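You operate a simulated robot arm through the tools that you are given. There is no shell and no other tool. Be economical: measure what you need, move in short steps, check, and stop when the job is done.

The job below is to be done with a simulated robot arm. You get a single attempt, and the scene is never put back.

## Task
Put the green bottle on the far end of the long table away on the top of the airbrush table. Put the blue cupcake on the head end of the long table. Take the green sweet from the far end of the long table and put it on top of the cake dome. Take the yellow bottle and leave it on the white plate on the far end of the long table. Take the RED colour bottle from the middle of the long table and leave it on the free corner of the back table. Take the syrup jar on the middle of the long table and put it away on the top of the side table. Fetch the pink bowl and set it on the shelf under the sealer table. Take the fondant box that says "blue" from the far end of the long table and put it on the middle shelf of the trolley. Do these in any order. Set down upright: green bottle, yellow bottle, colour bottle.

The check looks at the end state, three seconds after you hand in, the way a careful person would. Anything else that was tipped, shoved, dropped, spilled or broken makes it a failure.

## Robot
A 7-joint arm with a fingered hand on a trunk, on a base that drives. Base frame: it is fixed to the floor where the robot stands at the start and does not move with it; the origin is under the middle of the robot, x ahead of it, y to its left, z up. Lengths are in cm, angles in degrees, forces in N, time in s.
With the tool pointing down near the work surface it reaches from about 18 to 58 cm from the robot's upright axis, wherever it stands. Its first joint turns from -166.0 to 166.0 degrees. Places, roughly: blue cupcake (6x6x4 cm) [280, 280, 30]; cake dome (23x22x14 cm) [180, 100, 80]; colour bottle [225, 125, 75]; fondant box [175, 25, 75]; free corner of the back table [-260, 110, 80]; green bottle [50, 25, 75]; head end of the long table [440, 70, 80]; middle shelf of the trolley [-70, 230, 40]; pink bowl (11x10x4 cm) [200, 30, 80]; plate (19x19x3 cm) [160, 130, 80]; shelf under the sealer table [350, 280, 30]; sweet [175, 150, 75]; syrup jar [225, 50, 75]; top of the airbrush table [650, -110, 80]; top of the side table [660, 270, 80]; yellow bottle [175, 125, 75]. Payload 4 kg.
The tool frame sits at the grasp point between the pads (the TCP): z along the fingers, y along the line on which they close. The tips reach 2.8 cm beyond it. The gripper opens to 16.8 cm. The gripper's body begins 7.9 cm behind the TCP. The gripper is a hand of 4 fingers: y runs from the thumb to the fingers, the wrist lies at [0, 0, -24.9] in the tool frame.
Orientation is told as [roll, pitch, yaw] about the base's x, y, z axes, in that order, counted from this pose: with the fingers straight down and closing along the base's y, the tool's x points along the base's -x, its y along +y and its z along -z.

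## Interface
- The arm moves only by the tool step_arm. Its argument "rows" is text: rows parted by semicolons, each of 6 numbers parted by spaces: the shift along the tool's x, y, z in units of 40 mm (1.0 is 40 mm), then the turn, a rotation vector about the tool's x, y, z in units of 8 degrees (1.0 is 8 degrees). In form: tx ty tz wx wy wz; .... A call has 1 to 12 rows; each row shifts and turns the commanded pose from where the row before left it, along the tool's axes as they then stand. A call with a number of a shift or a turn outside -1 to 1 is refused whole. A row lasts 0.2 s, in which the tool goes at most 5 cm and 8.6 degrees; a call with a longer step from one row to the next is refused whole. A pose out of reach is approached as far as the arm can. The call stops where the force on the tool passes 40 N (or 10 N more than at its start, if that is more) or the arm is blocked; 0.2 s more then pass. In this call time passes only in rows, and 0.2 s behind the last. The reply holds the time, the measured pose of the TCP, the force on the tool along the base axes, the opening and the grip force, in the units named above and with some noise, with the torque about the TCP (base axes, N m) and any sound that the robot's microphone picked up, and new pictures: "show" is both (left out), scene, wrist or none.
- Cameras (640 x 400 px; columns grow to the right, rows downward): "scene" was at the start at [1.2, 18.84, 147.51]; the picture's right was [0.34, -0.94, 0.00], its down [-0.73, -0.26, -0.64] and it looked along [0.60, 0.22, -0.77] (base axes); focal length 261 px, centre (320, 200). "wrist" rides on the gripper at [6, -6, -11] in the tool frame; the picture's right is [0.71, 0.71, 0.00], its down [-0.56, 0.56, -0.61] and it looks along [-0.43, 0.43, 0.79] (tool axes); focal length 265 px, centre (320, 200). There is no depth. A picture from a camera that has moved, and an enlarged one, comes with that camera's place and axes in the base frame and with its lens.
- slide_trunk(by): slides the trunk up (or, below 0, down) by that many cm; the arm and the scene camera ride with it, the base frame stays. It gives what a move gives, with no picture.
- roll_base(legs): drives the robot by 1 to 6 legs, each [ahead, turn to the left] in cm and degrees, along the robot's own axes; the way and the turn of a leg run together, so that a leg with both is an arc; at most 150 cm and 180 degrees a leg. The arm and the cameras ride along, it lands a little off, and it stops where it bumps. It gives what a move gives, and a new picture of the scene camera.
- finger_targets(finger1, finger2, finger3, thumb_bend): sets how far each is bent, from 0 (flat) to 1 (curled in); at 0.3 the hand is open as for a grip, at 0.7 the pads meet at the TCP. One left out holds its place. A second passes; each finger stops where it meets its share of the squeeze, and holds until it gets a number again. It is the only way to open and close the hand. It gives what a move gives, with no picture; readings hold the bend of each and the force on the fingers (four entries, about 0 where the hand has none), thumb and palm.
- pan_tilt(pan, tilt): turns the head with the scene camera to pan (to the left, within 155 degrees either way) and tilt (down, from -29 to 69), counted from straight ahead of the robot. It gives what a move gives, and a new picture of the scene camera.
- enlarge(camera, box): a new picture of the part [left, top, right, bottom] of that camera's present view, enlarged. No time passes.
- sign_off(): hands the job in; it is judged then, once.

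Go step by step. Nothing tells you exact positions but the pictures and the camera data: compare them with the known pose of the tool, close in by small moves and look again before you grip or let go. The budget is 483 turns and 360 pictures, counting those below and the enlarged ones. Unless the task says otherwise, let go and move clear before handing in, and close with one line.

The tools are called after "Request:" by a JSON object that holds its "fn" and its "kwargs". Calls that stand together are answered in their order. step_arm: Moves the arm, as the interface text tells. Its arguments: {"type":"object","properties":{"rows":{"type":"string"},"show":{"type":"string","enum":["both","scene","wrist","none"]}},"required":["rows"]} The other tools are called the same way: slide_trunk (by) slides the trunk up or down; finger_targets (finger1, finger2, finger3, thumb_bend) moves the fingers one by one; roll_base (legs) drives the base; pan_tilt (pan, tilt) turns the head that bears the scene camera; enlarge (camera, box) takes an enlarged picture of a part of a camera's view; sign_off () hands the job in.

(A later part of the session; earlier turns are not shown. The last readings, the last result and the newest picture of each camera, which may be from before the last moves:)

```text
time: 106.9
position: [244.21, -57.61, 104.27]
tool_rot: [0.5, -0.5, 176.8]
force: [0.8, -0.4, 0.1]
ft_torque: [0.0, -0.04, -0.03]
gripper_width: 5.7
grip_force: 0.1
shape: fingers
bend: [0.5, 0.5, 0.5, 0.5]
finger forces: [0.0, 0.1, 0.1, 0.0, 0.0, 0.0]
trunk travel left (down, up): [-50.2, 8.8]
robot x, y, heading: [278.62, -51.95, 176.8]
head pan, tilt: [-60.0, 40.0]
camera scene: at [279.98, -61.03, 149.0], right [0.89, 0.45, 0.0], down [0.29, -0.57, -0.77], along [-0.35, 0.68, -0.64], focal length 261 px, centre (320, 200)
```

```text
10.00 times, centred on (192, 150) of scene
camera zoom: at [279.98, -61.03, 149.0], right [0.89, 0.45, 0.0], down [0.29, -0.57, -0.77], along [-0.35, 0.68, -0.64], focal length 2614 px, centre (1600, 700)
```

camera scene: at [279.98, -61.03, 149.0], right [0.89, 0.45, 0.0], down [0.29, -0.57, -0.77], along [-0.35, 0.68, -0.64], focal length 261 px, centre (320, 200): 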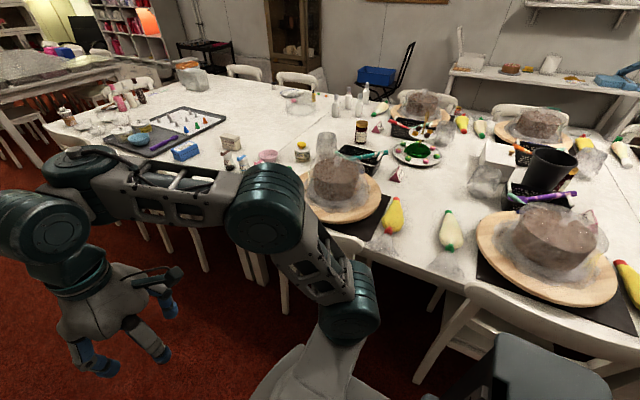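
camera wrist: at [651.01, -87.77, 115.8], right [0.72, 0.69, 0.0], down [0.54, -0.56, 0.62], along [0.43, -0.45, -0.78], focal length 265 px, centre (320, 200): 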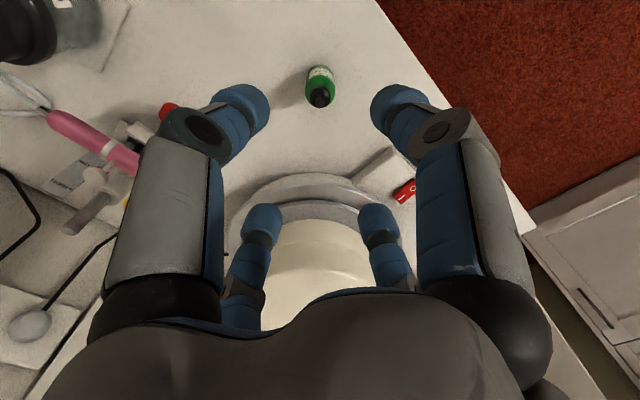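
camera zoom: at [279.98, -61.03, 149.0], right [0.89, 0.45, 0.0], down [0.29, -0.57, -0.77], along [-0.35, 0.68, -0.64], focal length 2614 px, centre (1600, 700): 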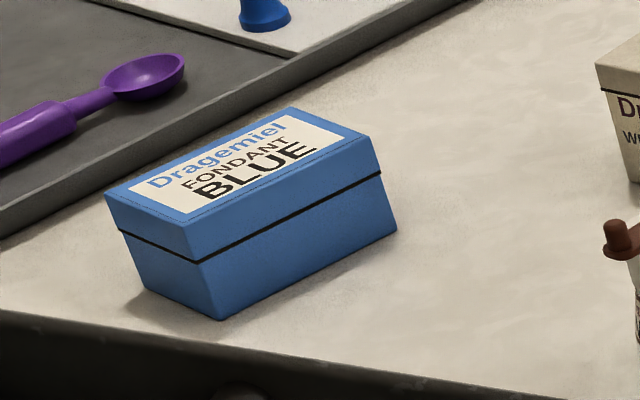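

The blue box reads "FONDANT BLUE" – the right one. I drive alongside the jar and face the table.

Request:
{"fn": "roll_base", "kwargs": {"legs": [[62, 0], [0, -87]]}}

Request:
{"fn": "pan_tilt", "kwargs": {"pan": 0, "tilt": 50}}

```text
time: 114.0
position: [208.12, -14.76, 104.41]
tool_rot: [0.6, -0.6, 91.2]
force: [-0.7, 0.1, -0.1]
ft_torque: [-0.01, 0.01, -0.01]
gripper_width: 5.68
grip_force: 0.1
shape: fingers
bend: [0.5, 0.5, 0.5, 0.5]
finger forces: [0.0, 0.1, 0.0, 0.1, 0.0, 0.1]
trunk travel left (down, up): [-50.2, 8.8]
robot x, y, heading: [216.22, -49.02, 91.3]
head pan, tilt: [-60.0, 40.0]
camera scene: at [207.49, -50.85, 149.0], right [0.52, -0.85, 0.0], down [-0.55, -0.33, -0.77], along [0.65, 0.4, -0.64], focal length 261 px, centre (320, 200)
```

scene: 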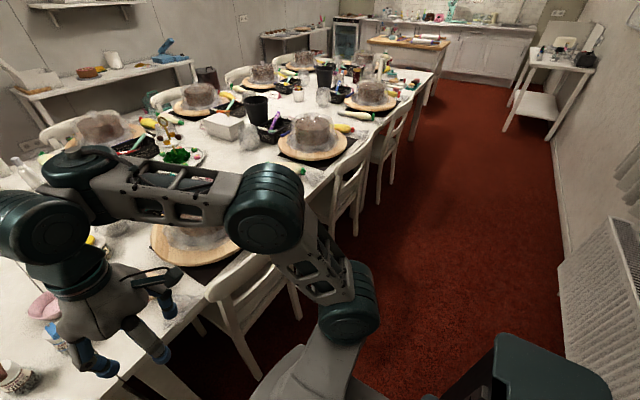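

```text
time: 115.3
position: [208.07, -14.85, 104.2]
tool_rot: [0.5, -0.6, 91.2]
force: [-0.3, 0.7, -0.4]
ft_torque: [0.02, -0.03, 0.0]
gripper_width: 5.68
grip_force: 0.0
shape: fingers
bend: [0.5, 0.5, 0.5, 0.5]
finger forces: [0.0, 0.0, 0.0, 0.0, 0.0, 0.0]
trunk travel left (down, up): [-50.2, 8.8]
robot x, y, heading: [216.44, -48.99, 91.4]
head pan, tilt: [0.0, 50.0]
camera scene: at [200.05, -47.57, 147.58], right [1.0, 0.02, 0.0], down [0.02, -0.77, -0.64], along [-0.01, 0.64, -0.77], focal length 261 px, centre (320, 200)
```

scene: 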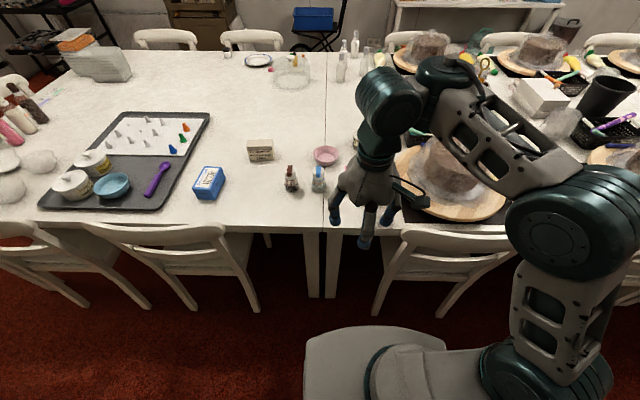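

I can see a gap between two chairs at x≈176–220. I check my base size and clearance with steep views at two trunk heights.

Request:
{"fn": "pan_tilt", "kwargs": {"pan": 0, "tilt": 69}}

Request:
{"fn": "slide_trunk", "kwargs": {"by": 8.5}}

Request:
{"fn": "pan_tilt", "kwargs": {"pan": -30, "tilt": 69}}

```text
time: 116.2
position: [207.89, -14.84, 104.32]
tool_rot: [0.5, -0.7, 91.2]
force: [-0.7, -0.4, 0.0]
ft_torque: [0.03, 0.01, -0.01]
gripper_width: 5.66
grip_force: 0.0
shape: fingers
bend: [0.5, 0.5, 0.5, 0.5]
finger forces: [0.0, 0.0, 0.0, 0.1, 0.0, 0.1]
trunk travel left (down, up): [-50.2, 8.8]
robot x, y, heading: [216.23, -48.65, 91.2]
head pan, tilt: [0.0, 68.8]
camera scene: at [200.09, -49.67, 145.39], right [1.0, 0.02, 0.0], down [0.02, -0.93, -0.36], along [-0.01, 0.36, -0.93], focal length 261 px, centre (320, 200)
```

scene: 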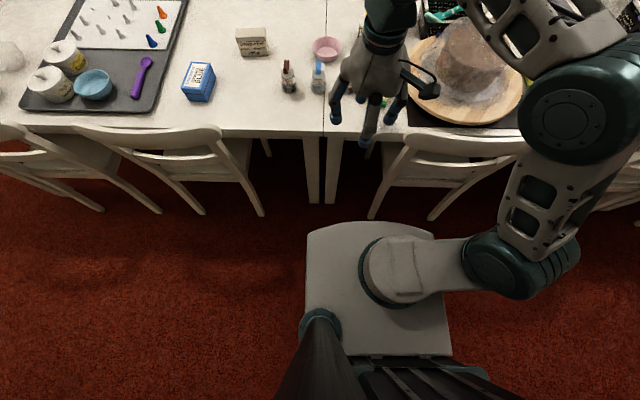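

```text
time: 117.4
position: [208.05, -14.85, 112.77]
tool_rot: [0.5, -0.6, 91.2]
force: [1.2, -0.9, 1.1]
ft_torque: [0.0, -0.01, -0.02]
gripper_width: 5.7
grip_force: 0.1
shape: fingers
bend: [0.5, 0.5, 0.5, 0.5]
finger forces: [0.1, 0.0, 0.0, 0.1, 0.0, 0.1]
trunk travel left (down, up): [-58.7, 0.3]
robot x, y, heading: [216.07, -48.83, 91.2]
head pan, tilt: [0.0, 68.8]
```

```text
time: 118.3
position: [208.07, -14.76, 112.78]
tool_rot: [0.5, -0.6, 91.2]
force: [-1.1, 0.1, 0.1]
ft_torque: [-0.02, 0.0, -0.05]
gripper_width: 5.7
grip_force: 0.1
shape: fingers
bend: [0.5, 0.5, 0.5, 0.5]
finger forces: [0.0, 0.0, 0.0, 0.0, 0.1, 0.0]
trunk travel left (down, up): [-58.7, 0.3]
robot x, y, heading: [216.75, -48.5, 91.4]
head pan, tilt: [-30.0, 68.8]
camera scene: at [202.9, -50.36, 153.89], right [0.88, -0.48, 0.0], down [-0.45, -0.82, -0.36], along [0.17, 0.32, -0.93], focal length 261 px, centre (320, 200)
```

scene: 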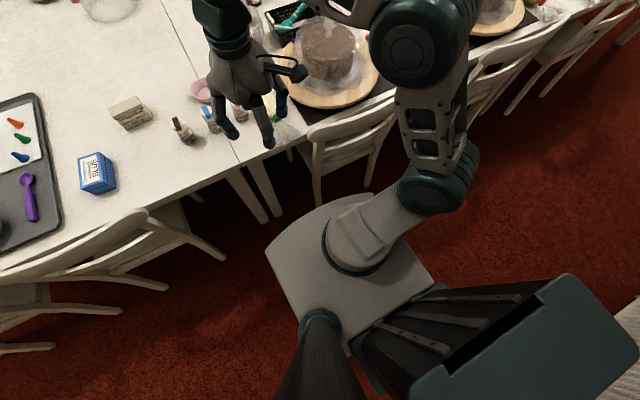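

Platform is about 42 cm wide; the chair gap is about 50 cm. I realign to the gap's middle (x≈198) before entering.

Request:
{"fn": "roll_base", "kwargs": {"legs": [[0, -91.3], [-18.5, 0], [0, 90]]}}

Request:
{"fn": "pan_tilt", "kwargs": {"pan": 0, "tilt": 60}}

```text
time: 127.6
position: [190.73, -14.21, 112.73]
tool_rot: [0.4, -0.6, 89.1]
force: [0.1, -0.1, -0.5]
ft_torque: [0.0, 0.03, -0.02]
gripper_width: 5.71
grip_force: 0.0
shape: fingers
bend: [0.5, 0.5, 0.5, 0.5]
finger forces: [0.0, 0.0, 0.0, 0.0, 0.1, 0.0]
trunk travel left (down, up): [-58.7, 0.3]
robot x, y, heading: [198.07, -48.6, 89.0]
head pan, tilt: [-30.0, 68.8]
camera scene: at [184.34, -49.63, 153.89], right [0.86, -0.51, 0.0], down [-0.48, -0.8, -0.36], along [0.19, 0.31, -0.93], focal length 261 px, centre (320, 200)
```

scene: 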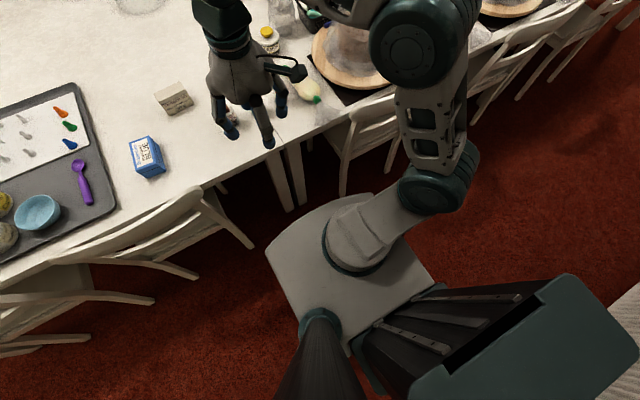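

```text
time: 128.5
position: [190.66, -14.31, 112.81]
tool_rot: [0.5, -0.6, 89.1]
force: [-0.2, 0.3, 0.2]
ft_torque: [0.0, -0.01, -0.01]
gripper_width: 5.68
grip_force: 0.1
shape: fingers
bend: [0.5, 0.5, 0.5, 0.5]
finger forces: [0.0, 0.0, 0.0, 0.1, 0.0, 0.0]
trunk travel left (down, up): [-58.7, 0.3]
robot x, y, heading: [197.97, -48.45, 89.4]
head pan, tilt: [0.0, 60.0]
camera scene: at [181.59, -47.77, 154.83], right [1.0, -0.01, 0.0], down [-0.01, -0.87, -0.5], along [0.01, 0.5, -0.87], focal length 261 px, centre (320, 200)
```

scene: 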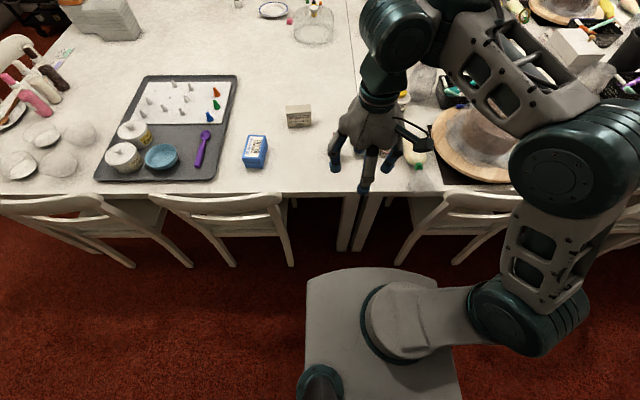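

Gap is x 172–224, my platform spans 178–219. I enter between the chairs.

Request:
{"fn": "roll_base", "kwargs": {"legs": [[22, 0.8]]}}

```text
time: 130.2
position: [190.33, 7.94, 112.7]
tool_rot: [0.5, -0.6, 90.0]
force: [0.0, 0.4, -0.8]
ft_torque: [0.0, -0.01, -0.02]
gripper_width: 5.69
grip_force: 0.1
shape: fingers
bend: [0.5, 0.5, 0.5, 0.5]
finger forces: [0.0, 0.1, 0.0, 0.0, 0.0, 0.0]
trunk travel left (down, up): [-58.7, 0.3]
robot x, y, heading: [198.0, -26.46, 90.0]
head pan, tilt: [0.0, 60.0]
camera scene: at [181.7, -25.6, 154.83], right [1.0, 0.0, 0.0], down [0.0, -0.87, -0.5], along [0.0, 0.5, -0.87], focal length 261 px, centre (320, 200)
```

scene: 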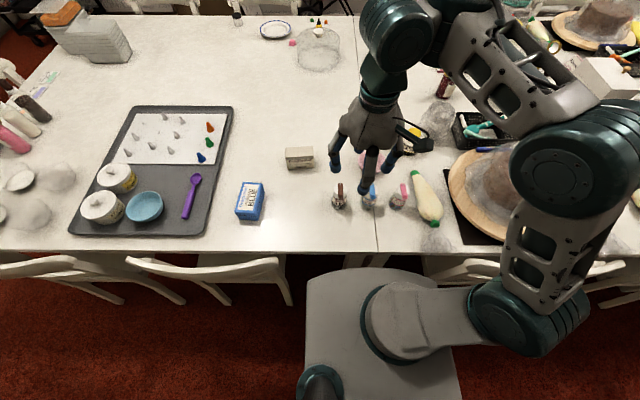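

Request:
{"fn": "step_arm", "kwargs": {"rows": "0 0.9 0 0 0 0;0 0.9 0 0 0 0;0 0.9 0 0 0 0;0 0.9 0 0 0 0;0 0.9 0 0 0 0;0 0.9 0 0 0 0", "show": "scene"}}

Request:
{"fn": "enlarge", "kwargs": {"camera": "scene", "box": [320, 60, 520, 185]}}

```text
time: 131.6
position: [168.62, 7.84, 113.15]
tool_rot: [0.5, -0.6, 90.0]
force: [-0.1, -0.3, 0.5]
ft_torque: [0.01, -0.02, -0.02]
gripper_width: 5.71
grip_force: 0.1
shape: fingers
bend: [0.5, 0.5, 0.5, 0.5]
finger forces: [0.0, 0.0, 0.0, 0.0, 0.0, 0.1]
trunk travel left (down, up): [-58.7, 0.3]
robot x, y, heading: [198.05, -26.54, 90.4]
head pan, tilt: [0.0, 60.0]
camera scene: at [181.56, -25.67, 154.81], right [1.0, 0.0, 0.0], down [0.0, -0.87, -0.5], along [0.0, 0.5, -0.87], focal length 261 px, centre (320, 200)
```

scene: 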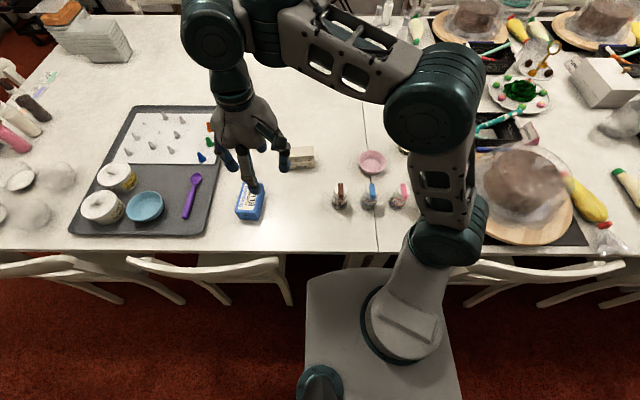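

```text
3.20 times, centred on (420, 122) of scene
camera zoom: at [181.56, -25.67, 154.81], right [1.0, 0.0, 0.0], down [0.0, -0.87, -0.5], along [0.0, 0.5, -0.87], focal length 837 px, centre (0, 448)
```

zoom: 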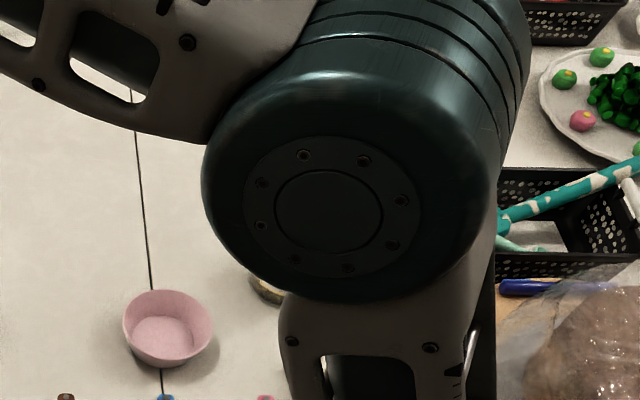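

The bowl is at about (201, 35), the jar at (215.6, 42), the blue box at (158, 18). I take the bowl first, opening to about 13 cm and moving above it.

Request:
{"fn": "finger_targets", "kwargs": {"finger1": 0.36, "finger2": 0.36, "finger3": 0.36, "thumb_bend": 0.36}}

Request:
{"fn": "step_arm", "kwargs": {"rows": "-0.56 -0.67 0.35 0 0 0;-0.56 -0.67 0.35 0 0 0;-0.56 -0.67 0.35 0 0 0;-0.56 -0.67 0.35 0 0 0;-0.56 -0.67 0.35 0 0 0;-0.56 -0.67 0.35 0 0 0;-0.56 -0.67 0.35 0 0 0;-0.56 -0.67 0.35 0 0 0;-0.56 -0.67 0.35 0 0 0;-0.56 -0.67 0.35 0 0 0;-0.56 -0.67 0.35 0 0 0;-0.56 -0.67 0.35 0 0 0"}}

```text
time: 132.6
position: [168.68, 7.96, 113.11]
tool_rot: [0.5, -0.6, 89.9]
force: [-0.2, -0.3, 0.9]
ft_torque: [0.02, 0.01, -0.01]
gripper_width: 9.94
grip_force: 0.0
shape: fingers
bend: [0.36, 0.36, 0.36, 0.36]
finger forces: [0.0, 0.1, 0.0, 0.0, 0.0, 0.1]
trunk travel left (down, up): [-58.7, 0.3]
robot x, y, heading: [198.11, -26.46, 90.2]
head pan, tilt: [0.0, 60.0]
```

```text
time: 135.2
position: [200.73, 35.35, 96.04]
tool_rot: [0.5, -0.6, 90.0]
force: [-0.3, 0.3, 0.3]
ft_torque: [0.02, 0.0, 0.0]
gripper_width: 9.94
grip_force: 0.0
shape: fingers
bend: [0.36, 0.36, 0.36, 0.36]
finger forces: [0.1, 0.1, 0.1, 0.0, 0.0, 0.0]
trunk travel left (down, up): [-58.7, 0.3]
robot x, y, heading: [198.26, -26.24, 90.2]
head pan, tilt: [0.0, 60.0]
camera scene: at [181.73, -25.63, 154.83], right [1.0, 0.0, 0.0], down [0.0, -0.87, -0.5], along [0.0, 0.5, -0.87], focal length 261 px, centre (320, 200)
camera wrist: at [206.93, 29.19, 107.05], right [-0.71, -0.71, 0.0], down [-0.55, 0.55, 0.63], along [-0.44, 0.44, -0.78], focal length 265 px, centre (320, 200)
```

scene: 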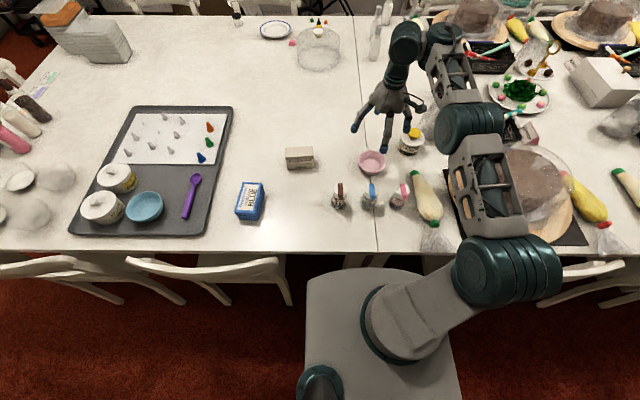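
wrist: 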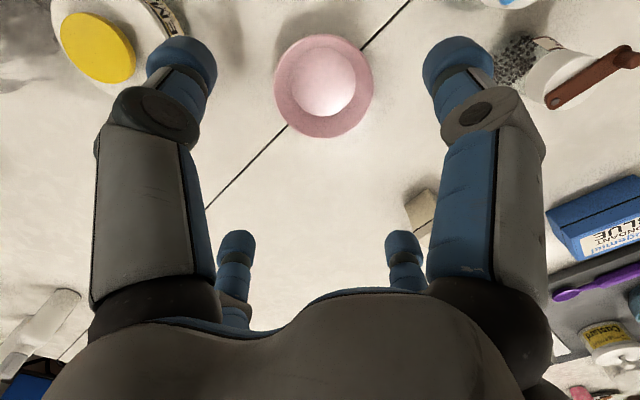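

Bowl centre at (201.5, 34.5). I narrow the fingers a bit and descend around it.

Request:
{"fn": "finger_targets", "kwargs": {"finger1": 0.43, "finger2": 0.43, "finger3": 0.43, "thumb_bend": 0.43}}

Request:
{"fn": "step_arm", "kwargs": {"rows": "0.2 -0.18 0.5 0 0 0;0 0 0.9 0 0 0;0 0 0.9 0 0 0;0 0 0.9 0 0 0;0 0 0.8 0 0 0"}}

```text
time: 136.2
position: [200.63, 35.28, 96.06]
tool_rot: [0.4, -0.5, 90.0]
force: [-0.3, 0.0, 0.8]
ft_torque: [0.01, 0.0, -0.01]
gripper_width: 7.92
grip_force: 0.1
shape: fingers
bend: [0.43, 0.43, 0.43, 0.43]
finger forces: [0.0, 0.0, 0.0, 0.1, 0.0, 0.0]
trunk travel left (down, up): [-58.7, 0.3]
robot x, y, heading: [197.81, -26.12, 90.0]
head pan, tilt: [0.0, 60.0]
```

```text
time: 137.4
position: [201.14, 34.35, 80.18]
tool_rot: [0.6, -0.7, 90.1]
force: [0.0, -0.2, 0.1]
ft_torque: [-0.04, 0.03, 0.01]
gripper_width: 7.88
grip_force: 0.1
shape: fingers
bend: [0.43, 0.43, 0.43, 0.43]
finger forces: [0.0, 0.1, 0.0, 0.0, 0.0, 0.0]
out of reach, approached as far as the arm can: row 4
trunk travel left (down, up): [-58.7, 0.3]
robot x, y, heading: [198.33, -26.48, 90.0]
head pan, tilt: [0.0, 60.0]
camera scene: at [181.75, -25.62, 154.84], right [1.0, 0.0, 0.0], down [0.0, -0.87, -0.5], along [0.0, 0.5, -0.87], focal length 261 px, centre (320, 200)
camera wrist: at [207.39, 28.25, 91.17], right [-0.71, -0.71, 0.0], down [-0.55, 0.55, 0.63], along [-0.44, 0.44, -0.78], focal length 265 px, centre (320, 200)
```

scene: 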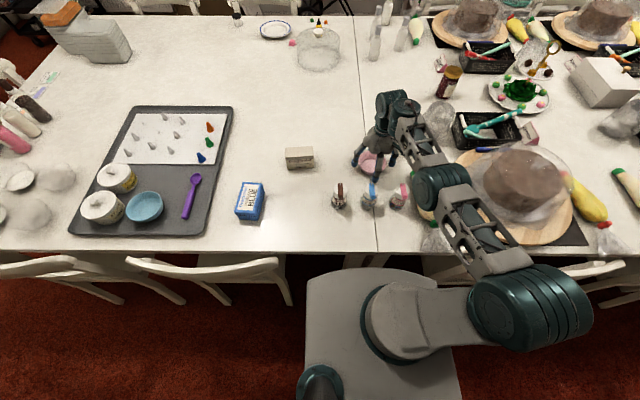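
wrist: 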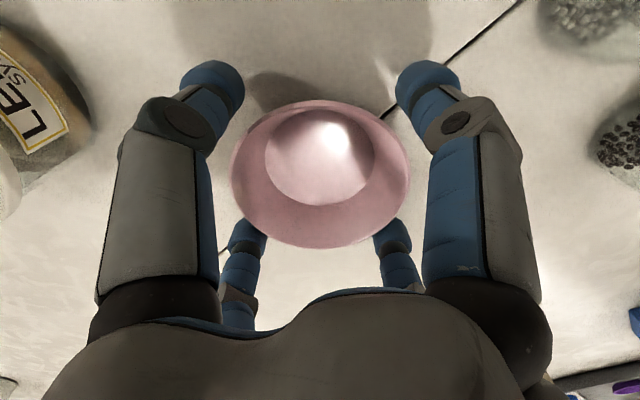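

Centred on the bowl. I lower the last bit.

Request:
{"fn": "step_arm", "kwargs": {"rows": "0 0 0.2 0 0 0;0 0 0.2 0 0 0;0 0 0.15 0 0 0", "show": "wrist"}}

```text
time: 138.2
position: [201.23, 34.51, 78.49]
tool_rot: [0.6, -1.2, 90.0]
force: [2.5, 2.2, 40.5]
ft_torque: [-2.35, -0.75, 0.02]
gripper_width: 8.04
grip_force: 20.2
shape: fingers
bend: [0.41, 0.43, 0.43, 0.43]
finger forces: [31.9, 0.1, 0.0, 0.0, 8.6, 0.0]
trunk travel left (down, up): [-58.7, 0.3]
robot x, y, heading: [197.68, -25.68, 89.9]
head pan, tilt: [0.0, 60.0]
camera wrist: at [207.34, 28.31, 89.47], right [-0.71, -0.71, -0.01], down [-0.55, 0.55, 0.63], along [-0.44, 0.45, -0.78], focal length 265 px, centre (320, 200)
```

wrist: 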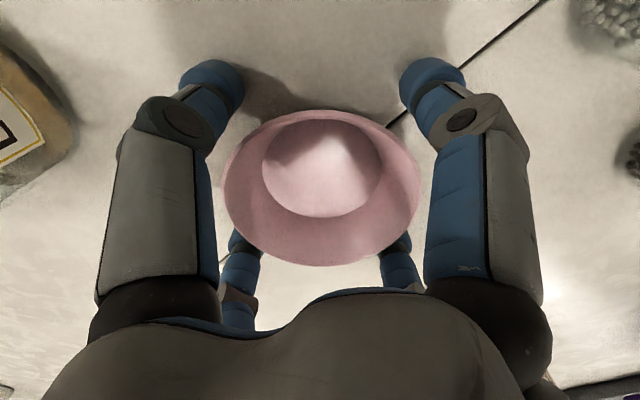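

A fingertip touches the table. I raise slightly and close around the bowl.

Request:
{"fn": "step_arm", "kwargs": {"rows": "0 0 -0.2 0 0 0", "show": "none"}}

Request:
{"fn": "finger_targets", "kwargs": {"finger1": 0.55, "finger2": 0.55, "finger3": 0.55, "thumb_bend": 0.55}}

Request:
{"fn": "step_arm", "kwargs": {"rows": "0 0 -0.3 0 0 0;0 0 -0.3 0 0 0"}}

```text
time: 138.6
position: [201.23, 34.21, 78.53]
tool_rot: [0.3, -0.4, 90.2]
force: [-2.2, 1.3, 9.8]
ft_torque: [-0.61, -0.04, -0.14]
gripper_width: 7.87
grip_force: 5.7
shape: fingers
bend: [0.43, 0.43, 0.43, 0.43]
finger forces: [9.3, 0.0, 0.3, 0.0, 1.1, 0.1]
trunk travel left (down, up): [-58.7, 0.3]
robot x, y, heading: [197.98, -25.97, 90.2]
head pan, tilt: [0.0, 60.0]
```

```text
time: 139.6
position: [201.26, 34.33, 78.67]
tool_rot: [0.5, -0.5, 90.0]
force: [2.5, -2.6, 9.2]
ft_torque: [-0.1, -0.75, -0.08]
gripper_width: 6.59
grip_force: 22.0
shape: fingers
bend: [0.47, 0.5, 0.5, 0.48]
finger forces: [8.6, 8.3, 7.4, 0.1, 20.0, 0.0]
trunk travel left (down, up): [-58.7, 0.3]
robot x, y, heading: [198.23, -26.13, 89.7]
head pan, tilt: [0.0, 60.0]
```

```text
time: 140.2
position: [201.07, 34.37, 80.99]
tool_rot: [0.5, -0.5, 90.0]
force: [-1.2, -0.3, -1.0]
ft_torque: [0.0, -0.03, 0.0]
gripper_width: 6.52
grip_force: 19.8
shape: fingers
bend: [0.47, 0.49, 0.5, 0.48]
finger forces: [8.0, 9.2, 8.1, 0.0, 14.9, 0.1]
trunk travel left (down, up): [-58.7, 0.3]
robot x, y, heading: [198.2, -26.39, 90.3]
head pan, tilt: [0.0, 60.0]
camera scene: at [181.7, -25.67, 154.82], right [1.0, 0.0, 0.0], down [0.0, -0.87, -0.5], along [0.0, 0.5, -0.87], focal length 261 px, centre (320, 200)
camera wrist: at [207.33, 28.3, 92.08], right [-0.71, -0.71, 0.0], down [-0.55, 0.55, 0.62], along [-0.44, 0.44, -0.78], focal length 265 px, centre (320, 200)
```

scene: 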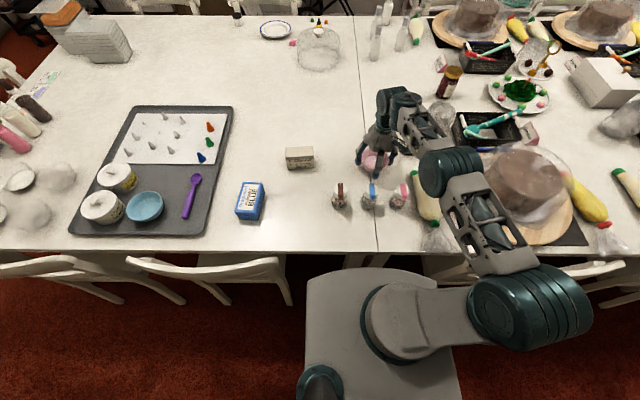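
wrist: 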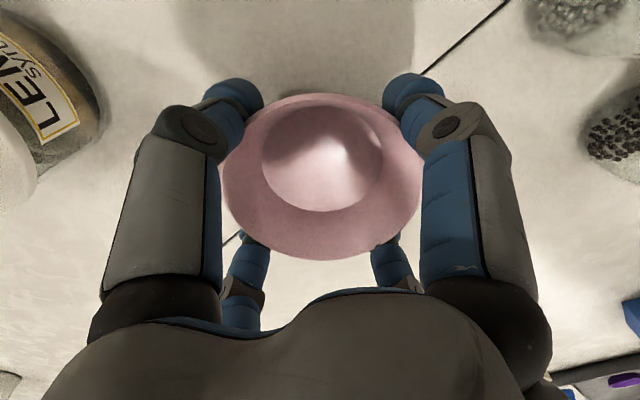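

The bowl is held. I lift it, retract, and back out of the gap.

Request:
{"fn": "step_arm", "kwargs": {"rows": "0 0 -0.8 0 0 0;0 0 -0.9 0 0 0;0 0 -0.9 0 0 0;0.4 0 -0.8 0 0 0;0.8 0 -0.5 0 0 0;0.9 0 -0.3 0 0 0;0.95 0 0 0 0 0;0.95 0 0 0 0 0;0.95 0.2 0 0 0 0;0.95 0.2 0 0 0 0", "show": "none"}}

Request:
{"fn": "roll_base", "kwargs": {"legs": [[-32, 0], [0, -90]]}}

Request:
{"fn": "pan_tilt", "kwargs": {"pan": 0, "tilt": 35}}

```text
time: 142.4
position: [200.0, 10.17, 97.83]
tool_rot: [0.5, -0.6, 90.0]
force: [1.2, 0.0, -2.0]
ft_torque: [-0.01, -0.02, -0.01]
gripper_width: 6.47
grip_force: 20.0
shape: fingers
bend: [0.47, 0.49, 0.5, 0.48]
finger forces: [7.7, 9.2, 7.9, 0.0, 14.7, 0.1]
trunk travel left (down, up): [-58.7, 0.3]
robot x, y, heading: [198.16, -26.02, 90.1]
head pan, tilt: [0.0, 60.0]
```

```text
time: 148.4
position: [234.73, -60.77, 97.76]
tool_rot: [0.5, -0.7, 0.0]
force: [-0.5, 0.1, -1.8]
ft_torque: [-0.02, 0.01, 0.01]
gripper_width: 6.45
grip_force: 19.5
shape: fingers
bend: [0.47, 0.49, 0.5, 0.48]
finger forces: [7.5, 9.1, 7.9, 0.0, 14.7, 0.0]
trunk travel left (down, up): [-58.7, 0.3]
robot x, y, heading: [198.03, -58.53, -0.0]
head pan, tilt: [0.0, 60.0]
camera scene: at [198.71, -42.48, 154.83], right [0.0, -1.0, 0.0], down [-0.87, 0.0, -0.5], along [0.5, 0.0, -0.87], focal length 261 px, centre (320, 200)
```

scene: 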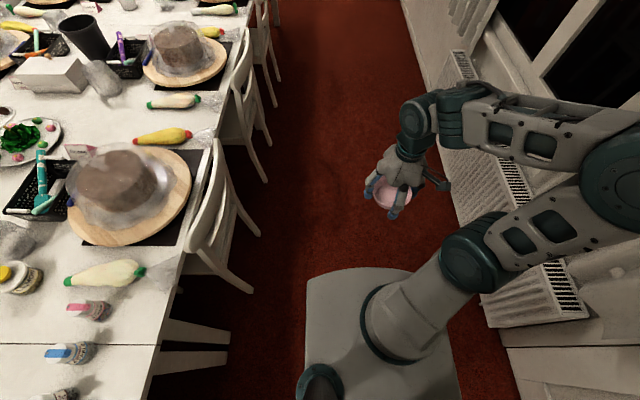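

```text
time: 149.3
position: [234.72, -60.77, 97.77]
tool_rot: [0.5, -0.6, -0.1]
force: [0.3, -0.6, -1.9]
ft_torque: [-0.01, 0.02, -0.01]
gripper_width: 6.43
grip_force: 19.5
shape: fingers
bend: [0.47, 0.49, 0.5, 0.48]
finger forces: [7.5, 9.1, 8.0, 0.0, 14.7, 0.0]
trunk travel left (down, up): [-58.7, 0.3]
robot x, y, heading: [197.42, -58.57, -0.1]
head pan, tilt: [0.0, 35.0]
camera scene: at [200.85, -42.46, 158.25], right [0.0, -1.0, 0.0], down [-0.57, 0.0, -0.82], along [0.82, 0.0, -0.57], focal length 261 px, centre (320, 200)
```

scene: 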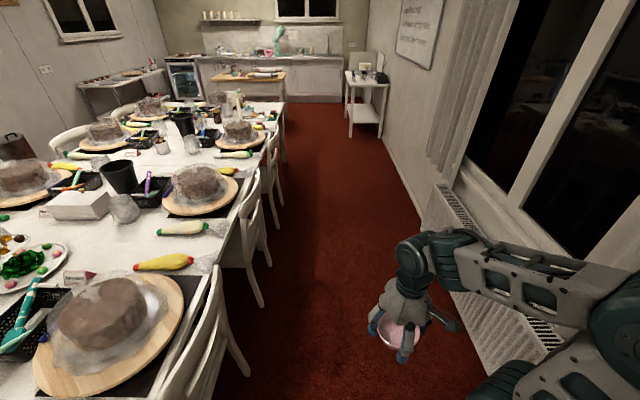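

I drive to the head end of the table.

Request:
{"fn": "roll_base", "kwargs": {"legs": [[0, 4], [140, 0], [0, -4], [140, 0], [85, 0]]}}

Request:
{"fn": "pan_tilt", "kwargs": {"pan": 85, "tilt": 35}}

```text
time: 168.1
position: [603.55, -45.5, 97.91]
tool_rot: [0.5, -0.6, 0.9]
force: [-0.1, 0.6, -2.4]
ft_torque: [0.01, -0.02, 0.0]
gripper_width: 6.44
grip_force: 19.7
shape: fingers
bend: [0.47, 0.49, 0.5, 0.48]
finger forces: [7.4, 9.1, 7.9, 0.1, 14.7, 0.0]
trunk travel left (down, up): [-58.7, 0.3]
robot x, y, heading: [566.96, -43.87, 0.9]
head pan, tilt: [0.0, 35.0]
camera scene: at [569.41, -27.76, 158.26], right [0.02, -1.0, 0.0], down [-0.57, -0.01, -0.82], along [0.82, 0.01, -0.57], focal length 261 px, centre (320, 200)
```

scene: 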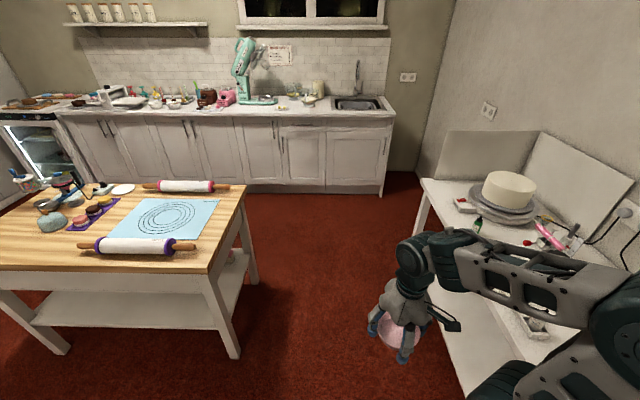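

```text
time: 169.7
position: [603.66, -45.55, 97.7]
tool_rot: [0.5, -0.6, 0.9]
force: [0.1, 0.4, -1.2]
ft_torque: [0.03, 0.0, 0.01]
gripper_width: 6.44
grip_force: 19.6
shape: fingers
bend: [0.47, 0.49, 0.5, 0.48]
finger forces: [7.2, 9.2, 7.9, 0.0, 14.7, 0.0]
trunk travel left (down, up): [-58.7, 0.3]
robot x, y, heading: [566.97, -43.99, 0.7]
head pan, tilt: [85.0, 35.0]
camera scene: at [561.2, -19.14, 158.26], right [1.0, -0.07, 0.0], down [-0.04, -0.57, -0.82], along [0.06, 0.82, -0.57], focal length 261 px, centre (320, 200)
```

scene: 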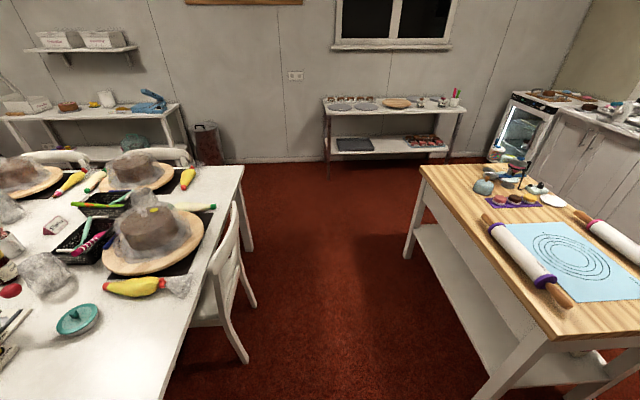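

The corridor past the head end is clear. I drive through it to the left side of the room.

Request:
{"fn": "roll_base", "kwargs": {"legs": [[5, 0], [0, 89], [150, 0], [85, 0], [0, 90]]}}

Request:
{"fn": "pan_tilt", "kwargs": {"pan": -20, "tilt": 30}}

```text
time: 189.6
position: [528.99, 193.47, 97.77]
tool_rot: [0.4, -0.6, -176.3]
force: [-0.5, 0.1, -1.1]
ft_torque: [-0.01, -0.03, -0.01]
gripper_width: 6.39
grip_force: 18.8
shape: fingers
bend: [0.47, 0.49, 0.5, 0.48]
finger forces: [6.9, 8.9, 7.7, 0.0, 14.7, 0.0]
trunk travel left (down, up): [-58.7, 0.3]
robot x, y, heading: [565.45, 194.12, -176.2]
head pan, tilt: [85.0, 35.0]
camera scene: at [572.53, 169.13, 158.26], right [-1.0, 0.02, 0.0], down [0.01, 0.57, -0.82], along [-0.02, -0.82, -0.57], focal length 261 px, centre (320, 200)
```

scene: 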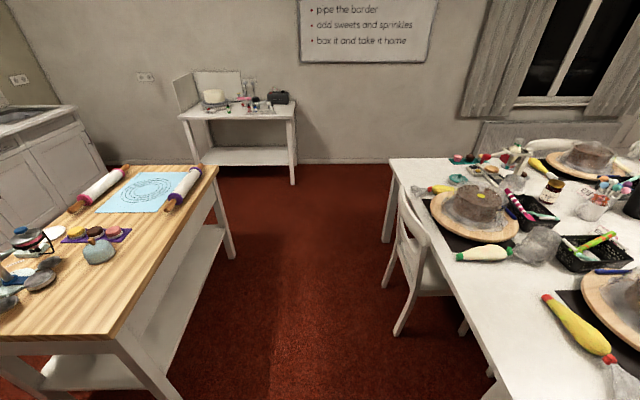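

```text
time: 191.4
position: [528.91, 193.62, 97.82]
tool_rot: [0.6, -0.7, -176.3]
force: [0.5, 0.2, -2.0]
ft_torque: [-0.05, 0.03, -0.02]
gripper_width: 6.39
grip_force: 19.4
shape: fingers
bend: [0.47, 0.49, 0.5, 0.48]
finger forces: [6.9, 8.9, 7.7, 0.0, 14.7, 0.0]
trunk travel left (down, up): [-58.7, 0.3]
robot x, y, heading: [565.61, 194.03, -176.3]
head pan, tilt: [-20.0, 30.0]
camera scene: at [564.02, 180.46, 159.04], right [0.28, 0.96, 0.0], down [0.48, -0.14, -0.87], along [-0.83, 0.24, -0.5], focal length 261 px, centre (320, 200)
```

scene: 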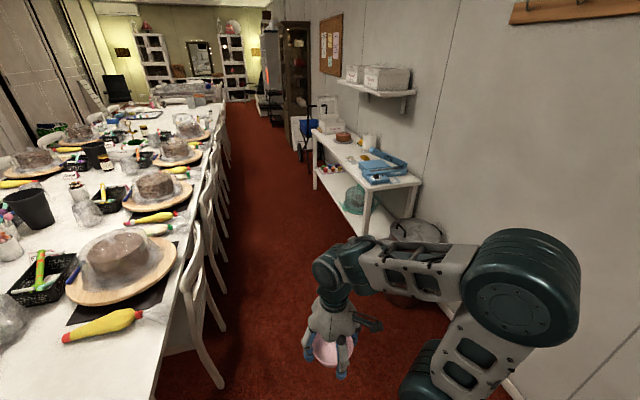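

The sealer table runs along the left wall. I go closer to see its shelf.

Request:
{"fn": "roll_base", "kwargs": {"legs": [[0, -4], [120, 0]]}}

Request:
{"fn": "pan_tilt", "kwargs": {"pan": -45, "tilt": 40}}

```text
time: 197.8
position: [411.47, 195.65, 97.74]
tool_rot: [0.5, -0.6, -179.8]
force: [1.0, 0.5, -1.9]
ft_torque: [-0.03, -0.03, 0.01]
gripper_width: 6.44
grip_force: 19.5
shape: fingers
bend: [0.47, 0.49, 0.5, 0.48]
finger forces: [7.0, 8.9, 7.7, 0.0, 14.7, 0.1]
trunk travel left (down, up): [-58.7, 0.3]
robot x, y, heading: [448.52, 193.82, -179.6]
head pan, tilt: [-20.0, 30.0]
camera scene: at [445.77, 180.35, 159.04], right [0.34, 0.94, 0.0], down [0.47, -0.17, -0.87], along [-0.82, 0.29, -0.5], focal length 261 px, centre (320, 200)
```

scene: 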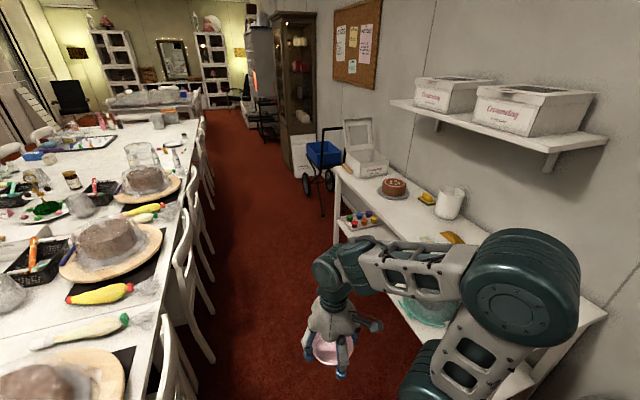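

```text
time: 198.7
position: [411.45, 195.64, 97.79]
tool_rot: [0.5, -0.6, -179.7]
force: [0.0, 0.0, -1.4]
ft_torque: [0.02, 0.02, 0.01]
gripper_width: 6.38
grip_force: 18.7
shape: fingers
bend: [0.47, 0.49, 0.5, 0.48]
finger forces: [6.9, 9.0, 7.7, 0.1, 14.7, 0.0]
trunk travel left (down, up): [-58.7, 0.3]
robot x, y, heading: [448.39, 193.54, -179.4]
head pan, tilt: [-45.0, 40.0]
camera scene: at [448.25, 183.28, 157.5], right [0.7, 0.71, 0.0], down [0.46, -0.45, -0.77], along [-0.55, 0.54, -0.64], focal length 261 px, centre (320, 200)
```

scene: 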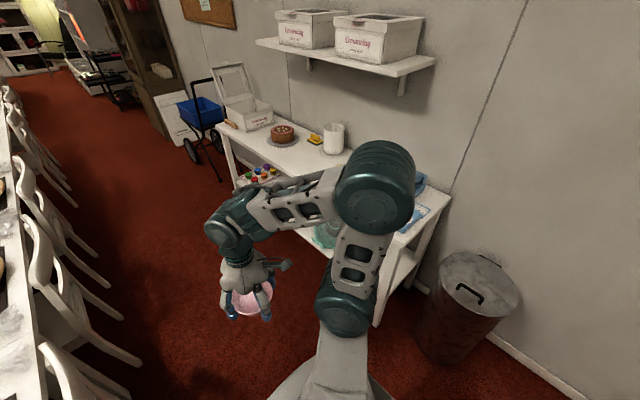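

The sealer table spans x≈272–425, front edge y≈255. I drive to x≈345 and face it.

Request:
{"fn": "roll_base", "kwargs": {"legs": [[103, 0], [0, -90.5]]}}

Request:
{"fn": "pan_tilt", "kwargs": {"pan": 5, "tilt": 45}}

```text
time: 207.9
position: [348.65, 229.01, 97.77]
tool_rot: [0.4, -0.7, 89.2]
force: [0.1, 0.9, -1.0]
ft_torque: [0.0, 0.03, -0.01]
gripper_width: 6.34
grip_force: 19.2
shape: fingers
bend: [0.47, 0.49, 0.5, 0.48]
finger forces: [6.6, 8.8, 7.8, 0.1, 14.7, 0.0]
trunk travel left (down, up): [-58.7, 0.3]
robot x, y, heading: [346.07, 192.76, 89.2]
head pan, tilt: [-45.0, 40.0]
camera scene: at [335.88, 192.5, 157.5], right [0.7, -0.72, 0.0], down [-0.46, -0.45, -0.77], along [0.55, 0.54, -0.64], focal length 261 px, centre (320, 200)
```

scene: 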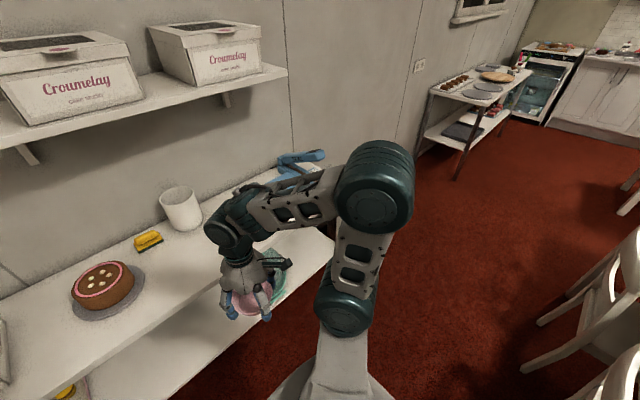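

```text
time: 209.1
position: [348.7, 228.94, 97.92]
tool_rot: [0.5, -0.6, 89.2]
force: [0.4, 0.4, -1.9]
ft_torque: [0.0, -0.01, 0.0]
gripper_width: 6.36
grip_force: 19.0
shape: fingers
bend: [0.47, 0.49, 0.5, 0.48]
finger forces: [6.6, 8.8, 7.8, 0.0, 14.7, 0.0]
trunk travel left (down, up): [-58.7, 0.3]
robot x, y, heading: [346.15, 192.31, 89.3]
head pan, tilt: [5.0, 45.0]
camera scene: at [329.18, 194.67, 156.78], right [1.0, 0.08, 0.0], down [0.05, -0.71, -0.71], along [-0.05, 0.71, -0.71], focal length 261 px, centre (320, 200)
```

scene: 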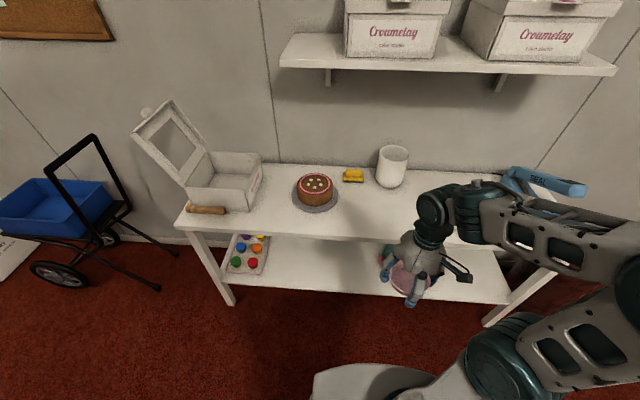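

The shelf has free room between the cupcake tray and the green dome (x≈325). I lower the trunk so the hand goes under the table top.

Request:
{"fn": "slide_trunk", "kwargs": {"by": -55}}

Request:
{"fn": "pan_tilt", "kwargs": {"pan": 0, "tilt": 30}}

```text
refused: -55 is not a number from -40 to 40
```

```text
time: 209.8
position: [348.73, 229.04, 97.86]
tool_rot: [0.4, -0.6, 89.1]
force: [-0.2, 0.2, -0.5]
ft_torque: [0.01, 0.01, 0.03]
gripper_width: 6.36
grip_force: 19.4
shape: fingers
bend: [0.47, 0.49, 0.5, 0.48]
finger forces: [6.6, 8.8, 7.7, 0.1, 14.8, 0.1]
trunk travel left (down, up): [-58.7, 0.3]
robot x, y, heading: [345.92, 192.17, 89.4]
head pan, tilt: [0.0, 30.0]
camera scene: at [329.89, 195.6, 159.03], right [1.0, -0.01, 0.0], down [-0.01, -0.5, -0.87], along [0.01, 0.87, -0.5], focal length 261 px, centre (320, 200)
```

scene: 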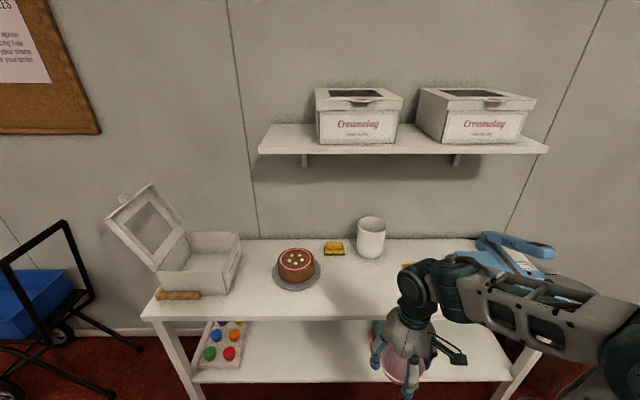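

Request:
{"fn": "slide_trunk", "kwargs": {"by": -35}}

Request:
{"fn": "slide_trunk", "kwargs": {"by": -20}}

Request:
{"fn": "pan_tilt", "kwargs": {"pan": 0, "tilt": 35}}

```text
time: 213.3
position: [348.7, 229.05, 62.84]
tool_rot: [0.5, -0.6, 89.2]
force: [-0.5, -0.5, -1.6]
ft_torque: [0.0, -0.03, 0.0]
gripper_width: 6.35
grip_force: 18.6
shape: fingers
bend: [0.47, 0.49, 0.5, 0.48]
finger forces: [6.6, 8.8, 7.7, 0.0, 14.8, 0.0]
trunk travel left (down, up): [-23.7, 35.3]
robot x, y, heading: [345.88, 192.49, 89.5]
head pan, tilt: [0.0, 30.0]
```

```text
time: 215.4
position: [348.69, 229.12, 42.84]
tool_rot: [0.4, -0.7, 89.2]
force: [-0.4, -0.5, -1.6]
ft_torque: [0.04, 0.01, -0.03]
gripper_width: 6.36
grip_force: 19.3
shape: fingers
bend: [0.47, 0.49, 0.5, 0.48]
finger forces: [6.6, 8.8, 7.5, 0.0, 14.7, 0.0]
trunk travel left (down, up): [-3.7, 55.3]
robot x, y, heading: [346.0, 192.45, 89.8]
head pan, tilt: [0.0, 30.0]
```

```text
time: 216.1
position: [348.78, 229.03, 42.84]
tool_rot: [0.4, -0.6, 89.2]
force: [-0.8, 0.1, -1.8]
ft_torque: [0.01, 0.01, 0.01]
gripper_width: 6.38
grip_force: 18.4
shape: fingers
bend: [0.47, 0.49, 0.5, 0.48]
finger forces: [6.6, 8.8, 7.6, 0.0, 14.7, 0.0]
trunk travel left (down, up): [-3.7, 55.3]
robot x, y, heading: [346.36, 192.62, 89.5]
head pan, tilt: [0.0, 35.0]
camera scene: at [329.89, 195.36, 103.26], right [1.0, -0.01, 0.0], down [-0.01, -0.57, -0.82], along [0.01, 0.82, -0.57], focal length 261 px, centre (320, 200)
```

scene: 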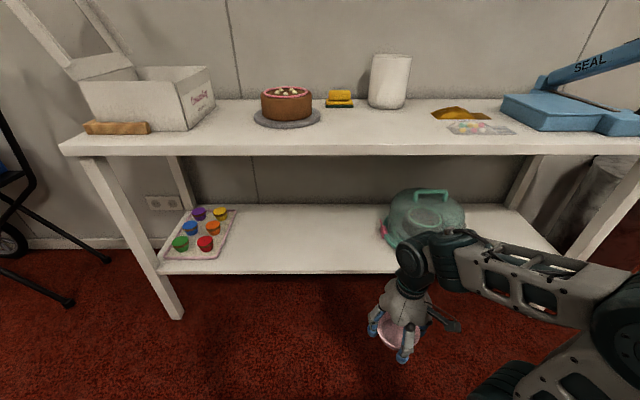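

Free shelf space is x≈297–352. I shift the hand to x≈325 and slightly down, then roll forward.

Request:
{"fn": "step_arm", "kwargs": {"rows": "0 0.85 0.12 0 0 0;0 0.85 0.12 0 0 0;0 0.85 0.12 0 0 0;0 0.85 0.12 0 0 0;0 0.85 0.12 0 0 0;0 0.85 0.12 0 0 0;0 0.85 0.12 0 0 0", "show": "scene"}}

```text
time: 217.7
position: [325.11, 229.43, 39.58]
tool_rot: [0.5, -0.5, 89.2]
force: [-0.3, -0.3, -1.1]
ft_torque: [0.0, -0.01, 0.0]
gripper_width: 6.39
grip_force: 18.8
shape: fingers
bend: [0.47, 0.49, 0.5, 0.48]
finger forces: [6.6, 8.9, 7.6, 0.0, 14.7, 0.0]
trunk travel left (down, up): [-3.7, 55.3]
robot x, y, heading: [346.21, 192.3, 89.2]
head pan, tilt: [0.0, 35.0]
camera scene: at [329.9, 195.36, 103.26], right [1.0, -0.01, 0.0], down [-0.01, -0.57, -0.82], along [0.01, 0.82, -0.57], focal length 261 px, centre (320, 200)
```

scene: 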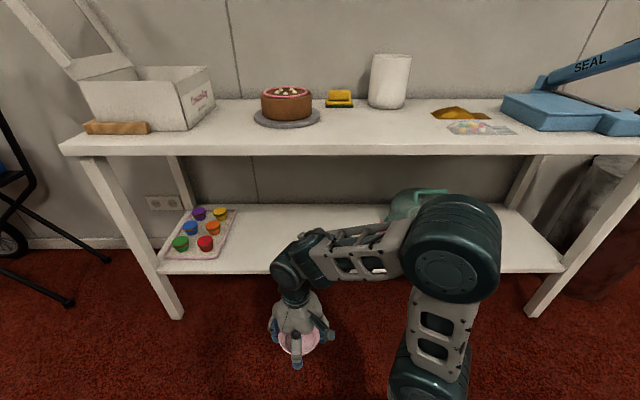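

Request:
{"fn": "step_arm", "kwargs": {"rows": "-0.9 0 0 0 0 0;-0.9 0 0 0 0 0;-0.9 0 0 0 0 0;-0.9 0 0 0 0 0;-0.8 0 0 0 0 0", "show": "scene"}}

```text
time: 218.9
position: [324.92, 246.92, 39.98]
tool_rot: [0.5, -0.6, 89.4]
force: [0.1, -0.3, -1.2]
ft_torque: [0.05, -0.02, -0.01]
gripper_width: 6.33
grip_force: 18.0
shape: fingers
bend: [0.47, 0.49, 0.5, 0.48]
finger forces: [6.7, 9.0, 7.7, 0.1, 14.4, 0.1]
trunk travel left (down, up): [-3.7, 55.3]
robot x, y, heading: [346.55, 192.5, 89.4]
head pan, tilt: [0.0, 35.0]
camera scene: at [329.87, 195.35, 103.26], right [1.0, -0.01, 0.0], down [-0.01, -0.57, -0.82], along [0.01, 0.82, -0.57], focal length 261 px, centre (320, 200)
```

scene: 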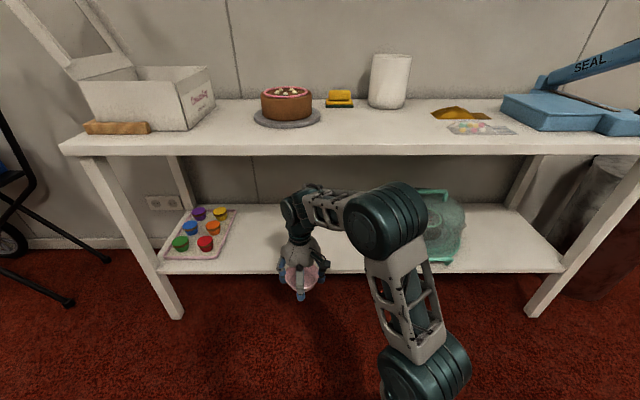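

The elbow is near the table edge height, so I tilt the hand forward by 20° and extend instead, keeping the elbow outside.

Request:
{"fn": "step_arm", "kwargs": {"rows": "0 0 0 0 -0.83 0;0 0 0 0 -0.83 0;0 0 0 0 -0.83 0;-0.66 0 0.24 0 0 0;-0.66 0 0.24 0 0 0;-0.66 0 0.24 0 0 0"}}

```text
time: 220.3
position: [325.16, 255.45, 39.89]
tool_rot: [0.5, -20.5, 89.1]
force: [0.1, 0.4, -1.5]
ft_torque: [-0.03, 0.0, 0.02]
gripper_width: 6.31
grip_force: 18.7
shape: fingers
bend: [0.47, 0.49, 0.5, 0.48]
finger forces: [6.9, 8.9, 7.7, 0.1, 14.3, 0.1]
trunk travel left (down, up): [-3.7, 55.3]
robot x, y, heading: [345.83, 192.57, 89.5]
head pan, tilt: [0.0, 35.0]
camera scene: at [329.87, 195.36, 103.25], right [1.0, -0.01, 0.0], down [-0.01, -0.57, -0.82], along [0.01, 0.82, -0.57], focal length 261 px, centre (320, 200)
camera wrist: at [331.11, 245.86, 48.16], right [-0.72, -0.65, -0.24], down [-0.55, 0.31, 0.78], along [-0.43, 0.69, -0.58], focal length 265 px, centre (320, 200)
```

scene: 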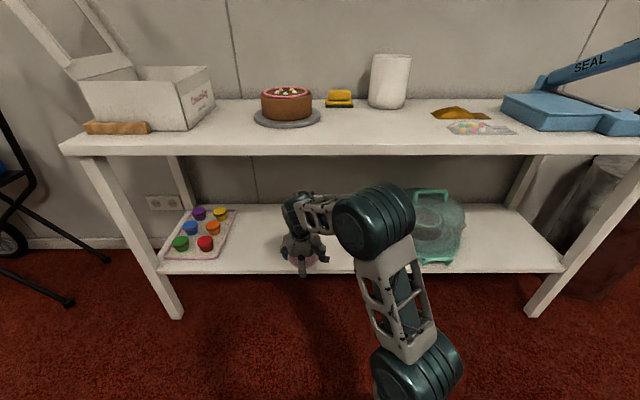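
wrist: 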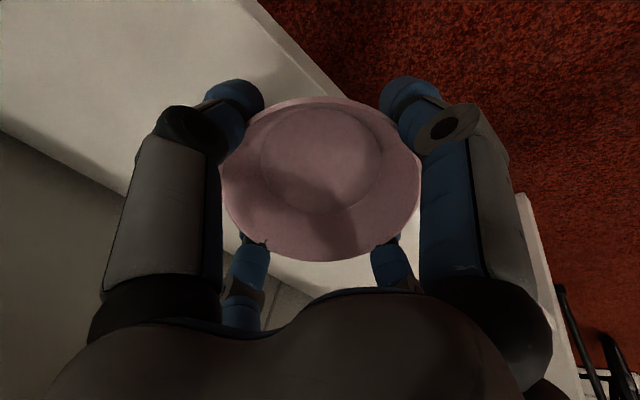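

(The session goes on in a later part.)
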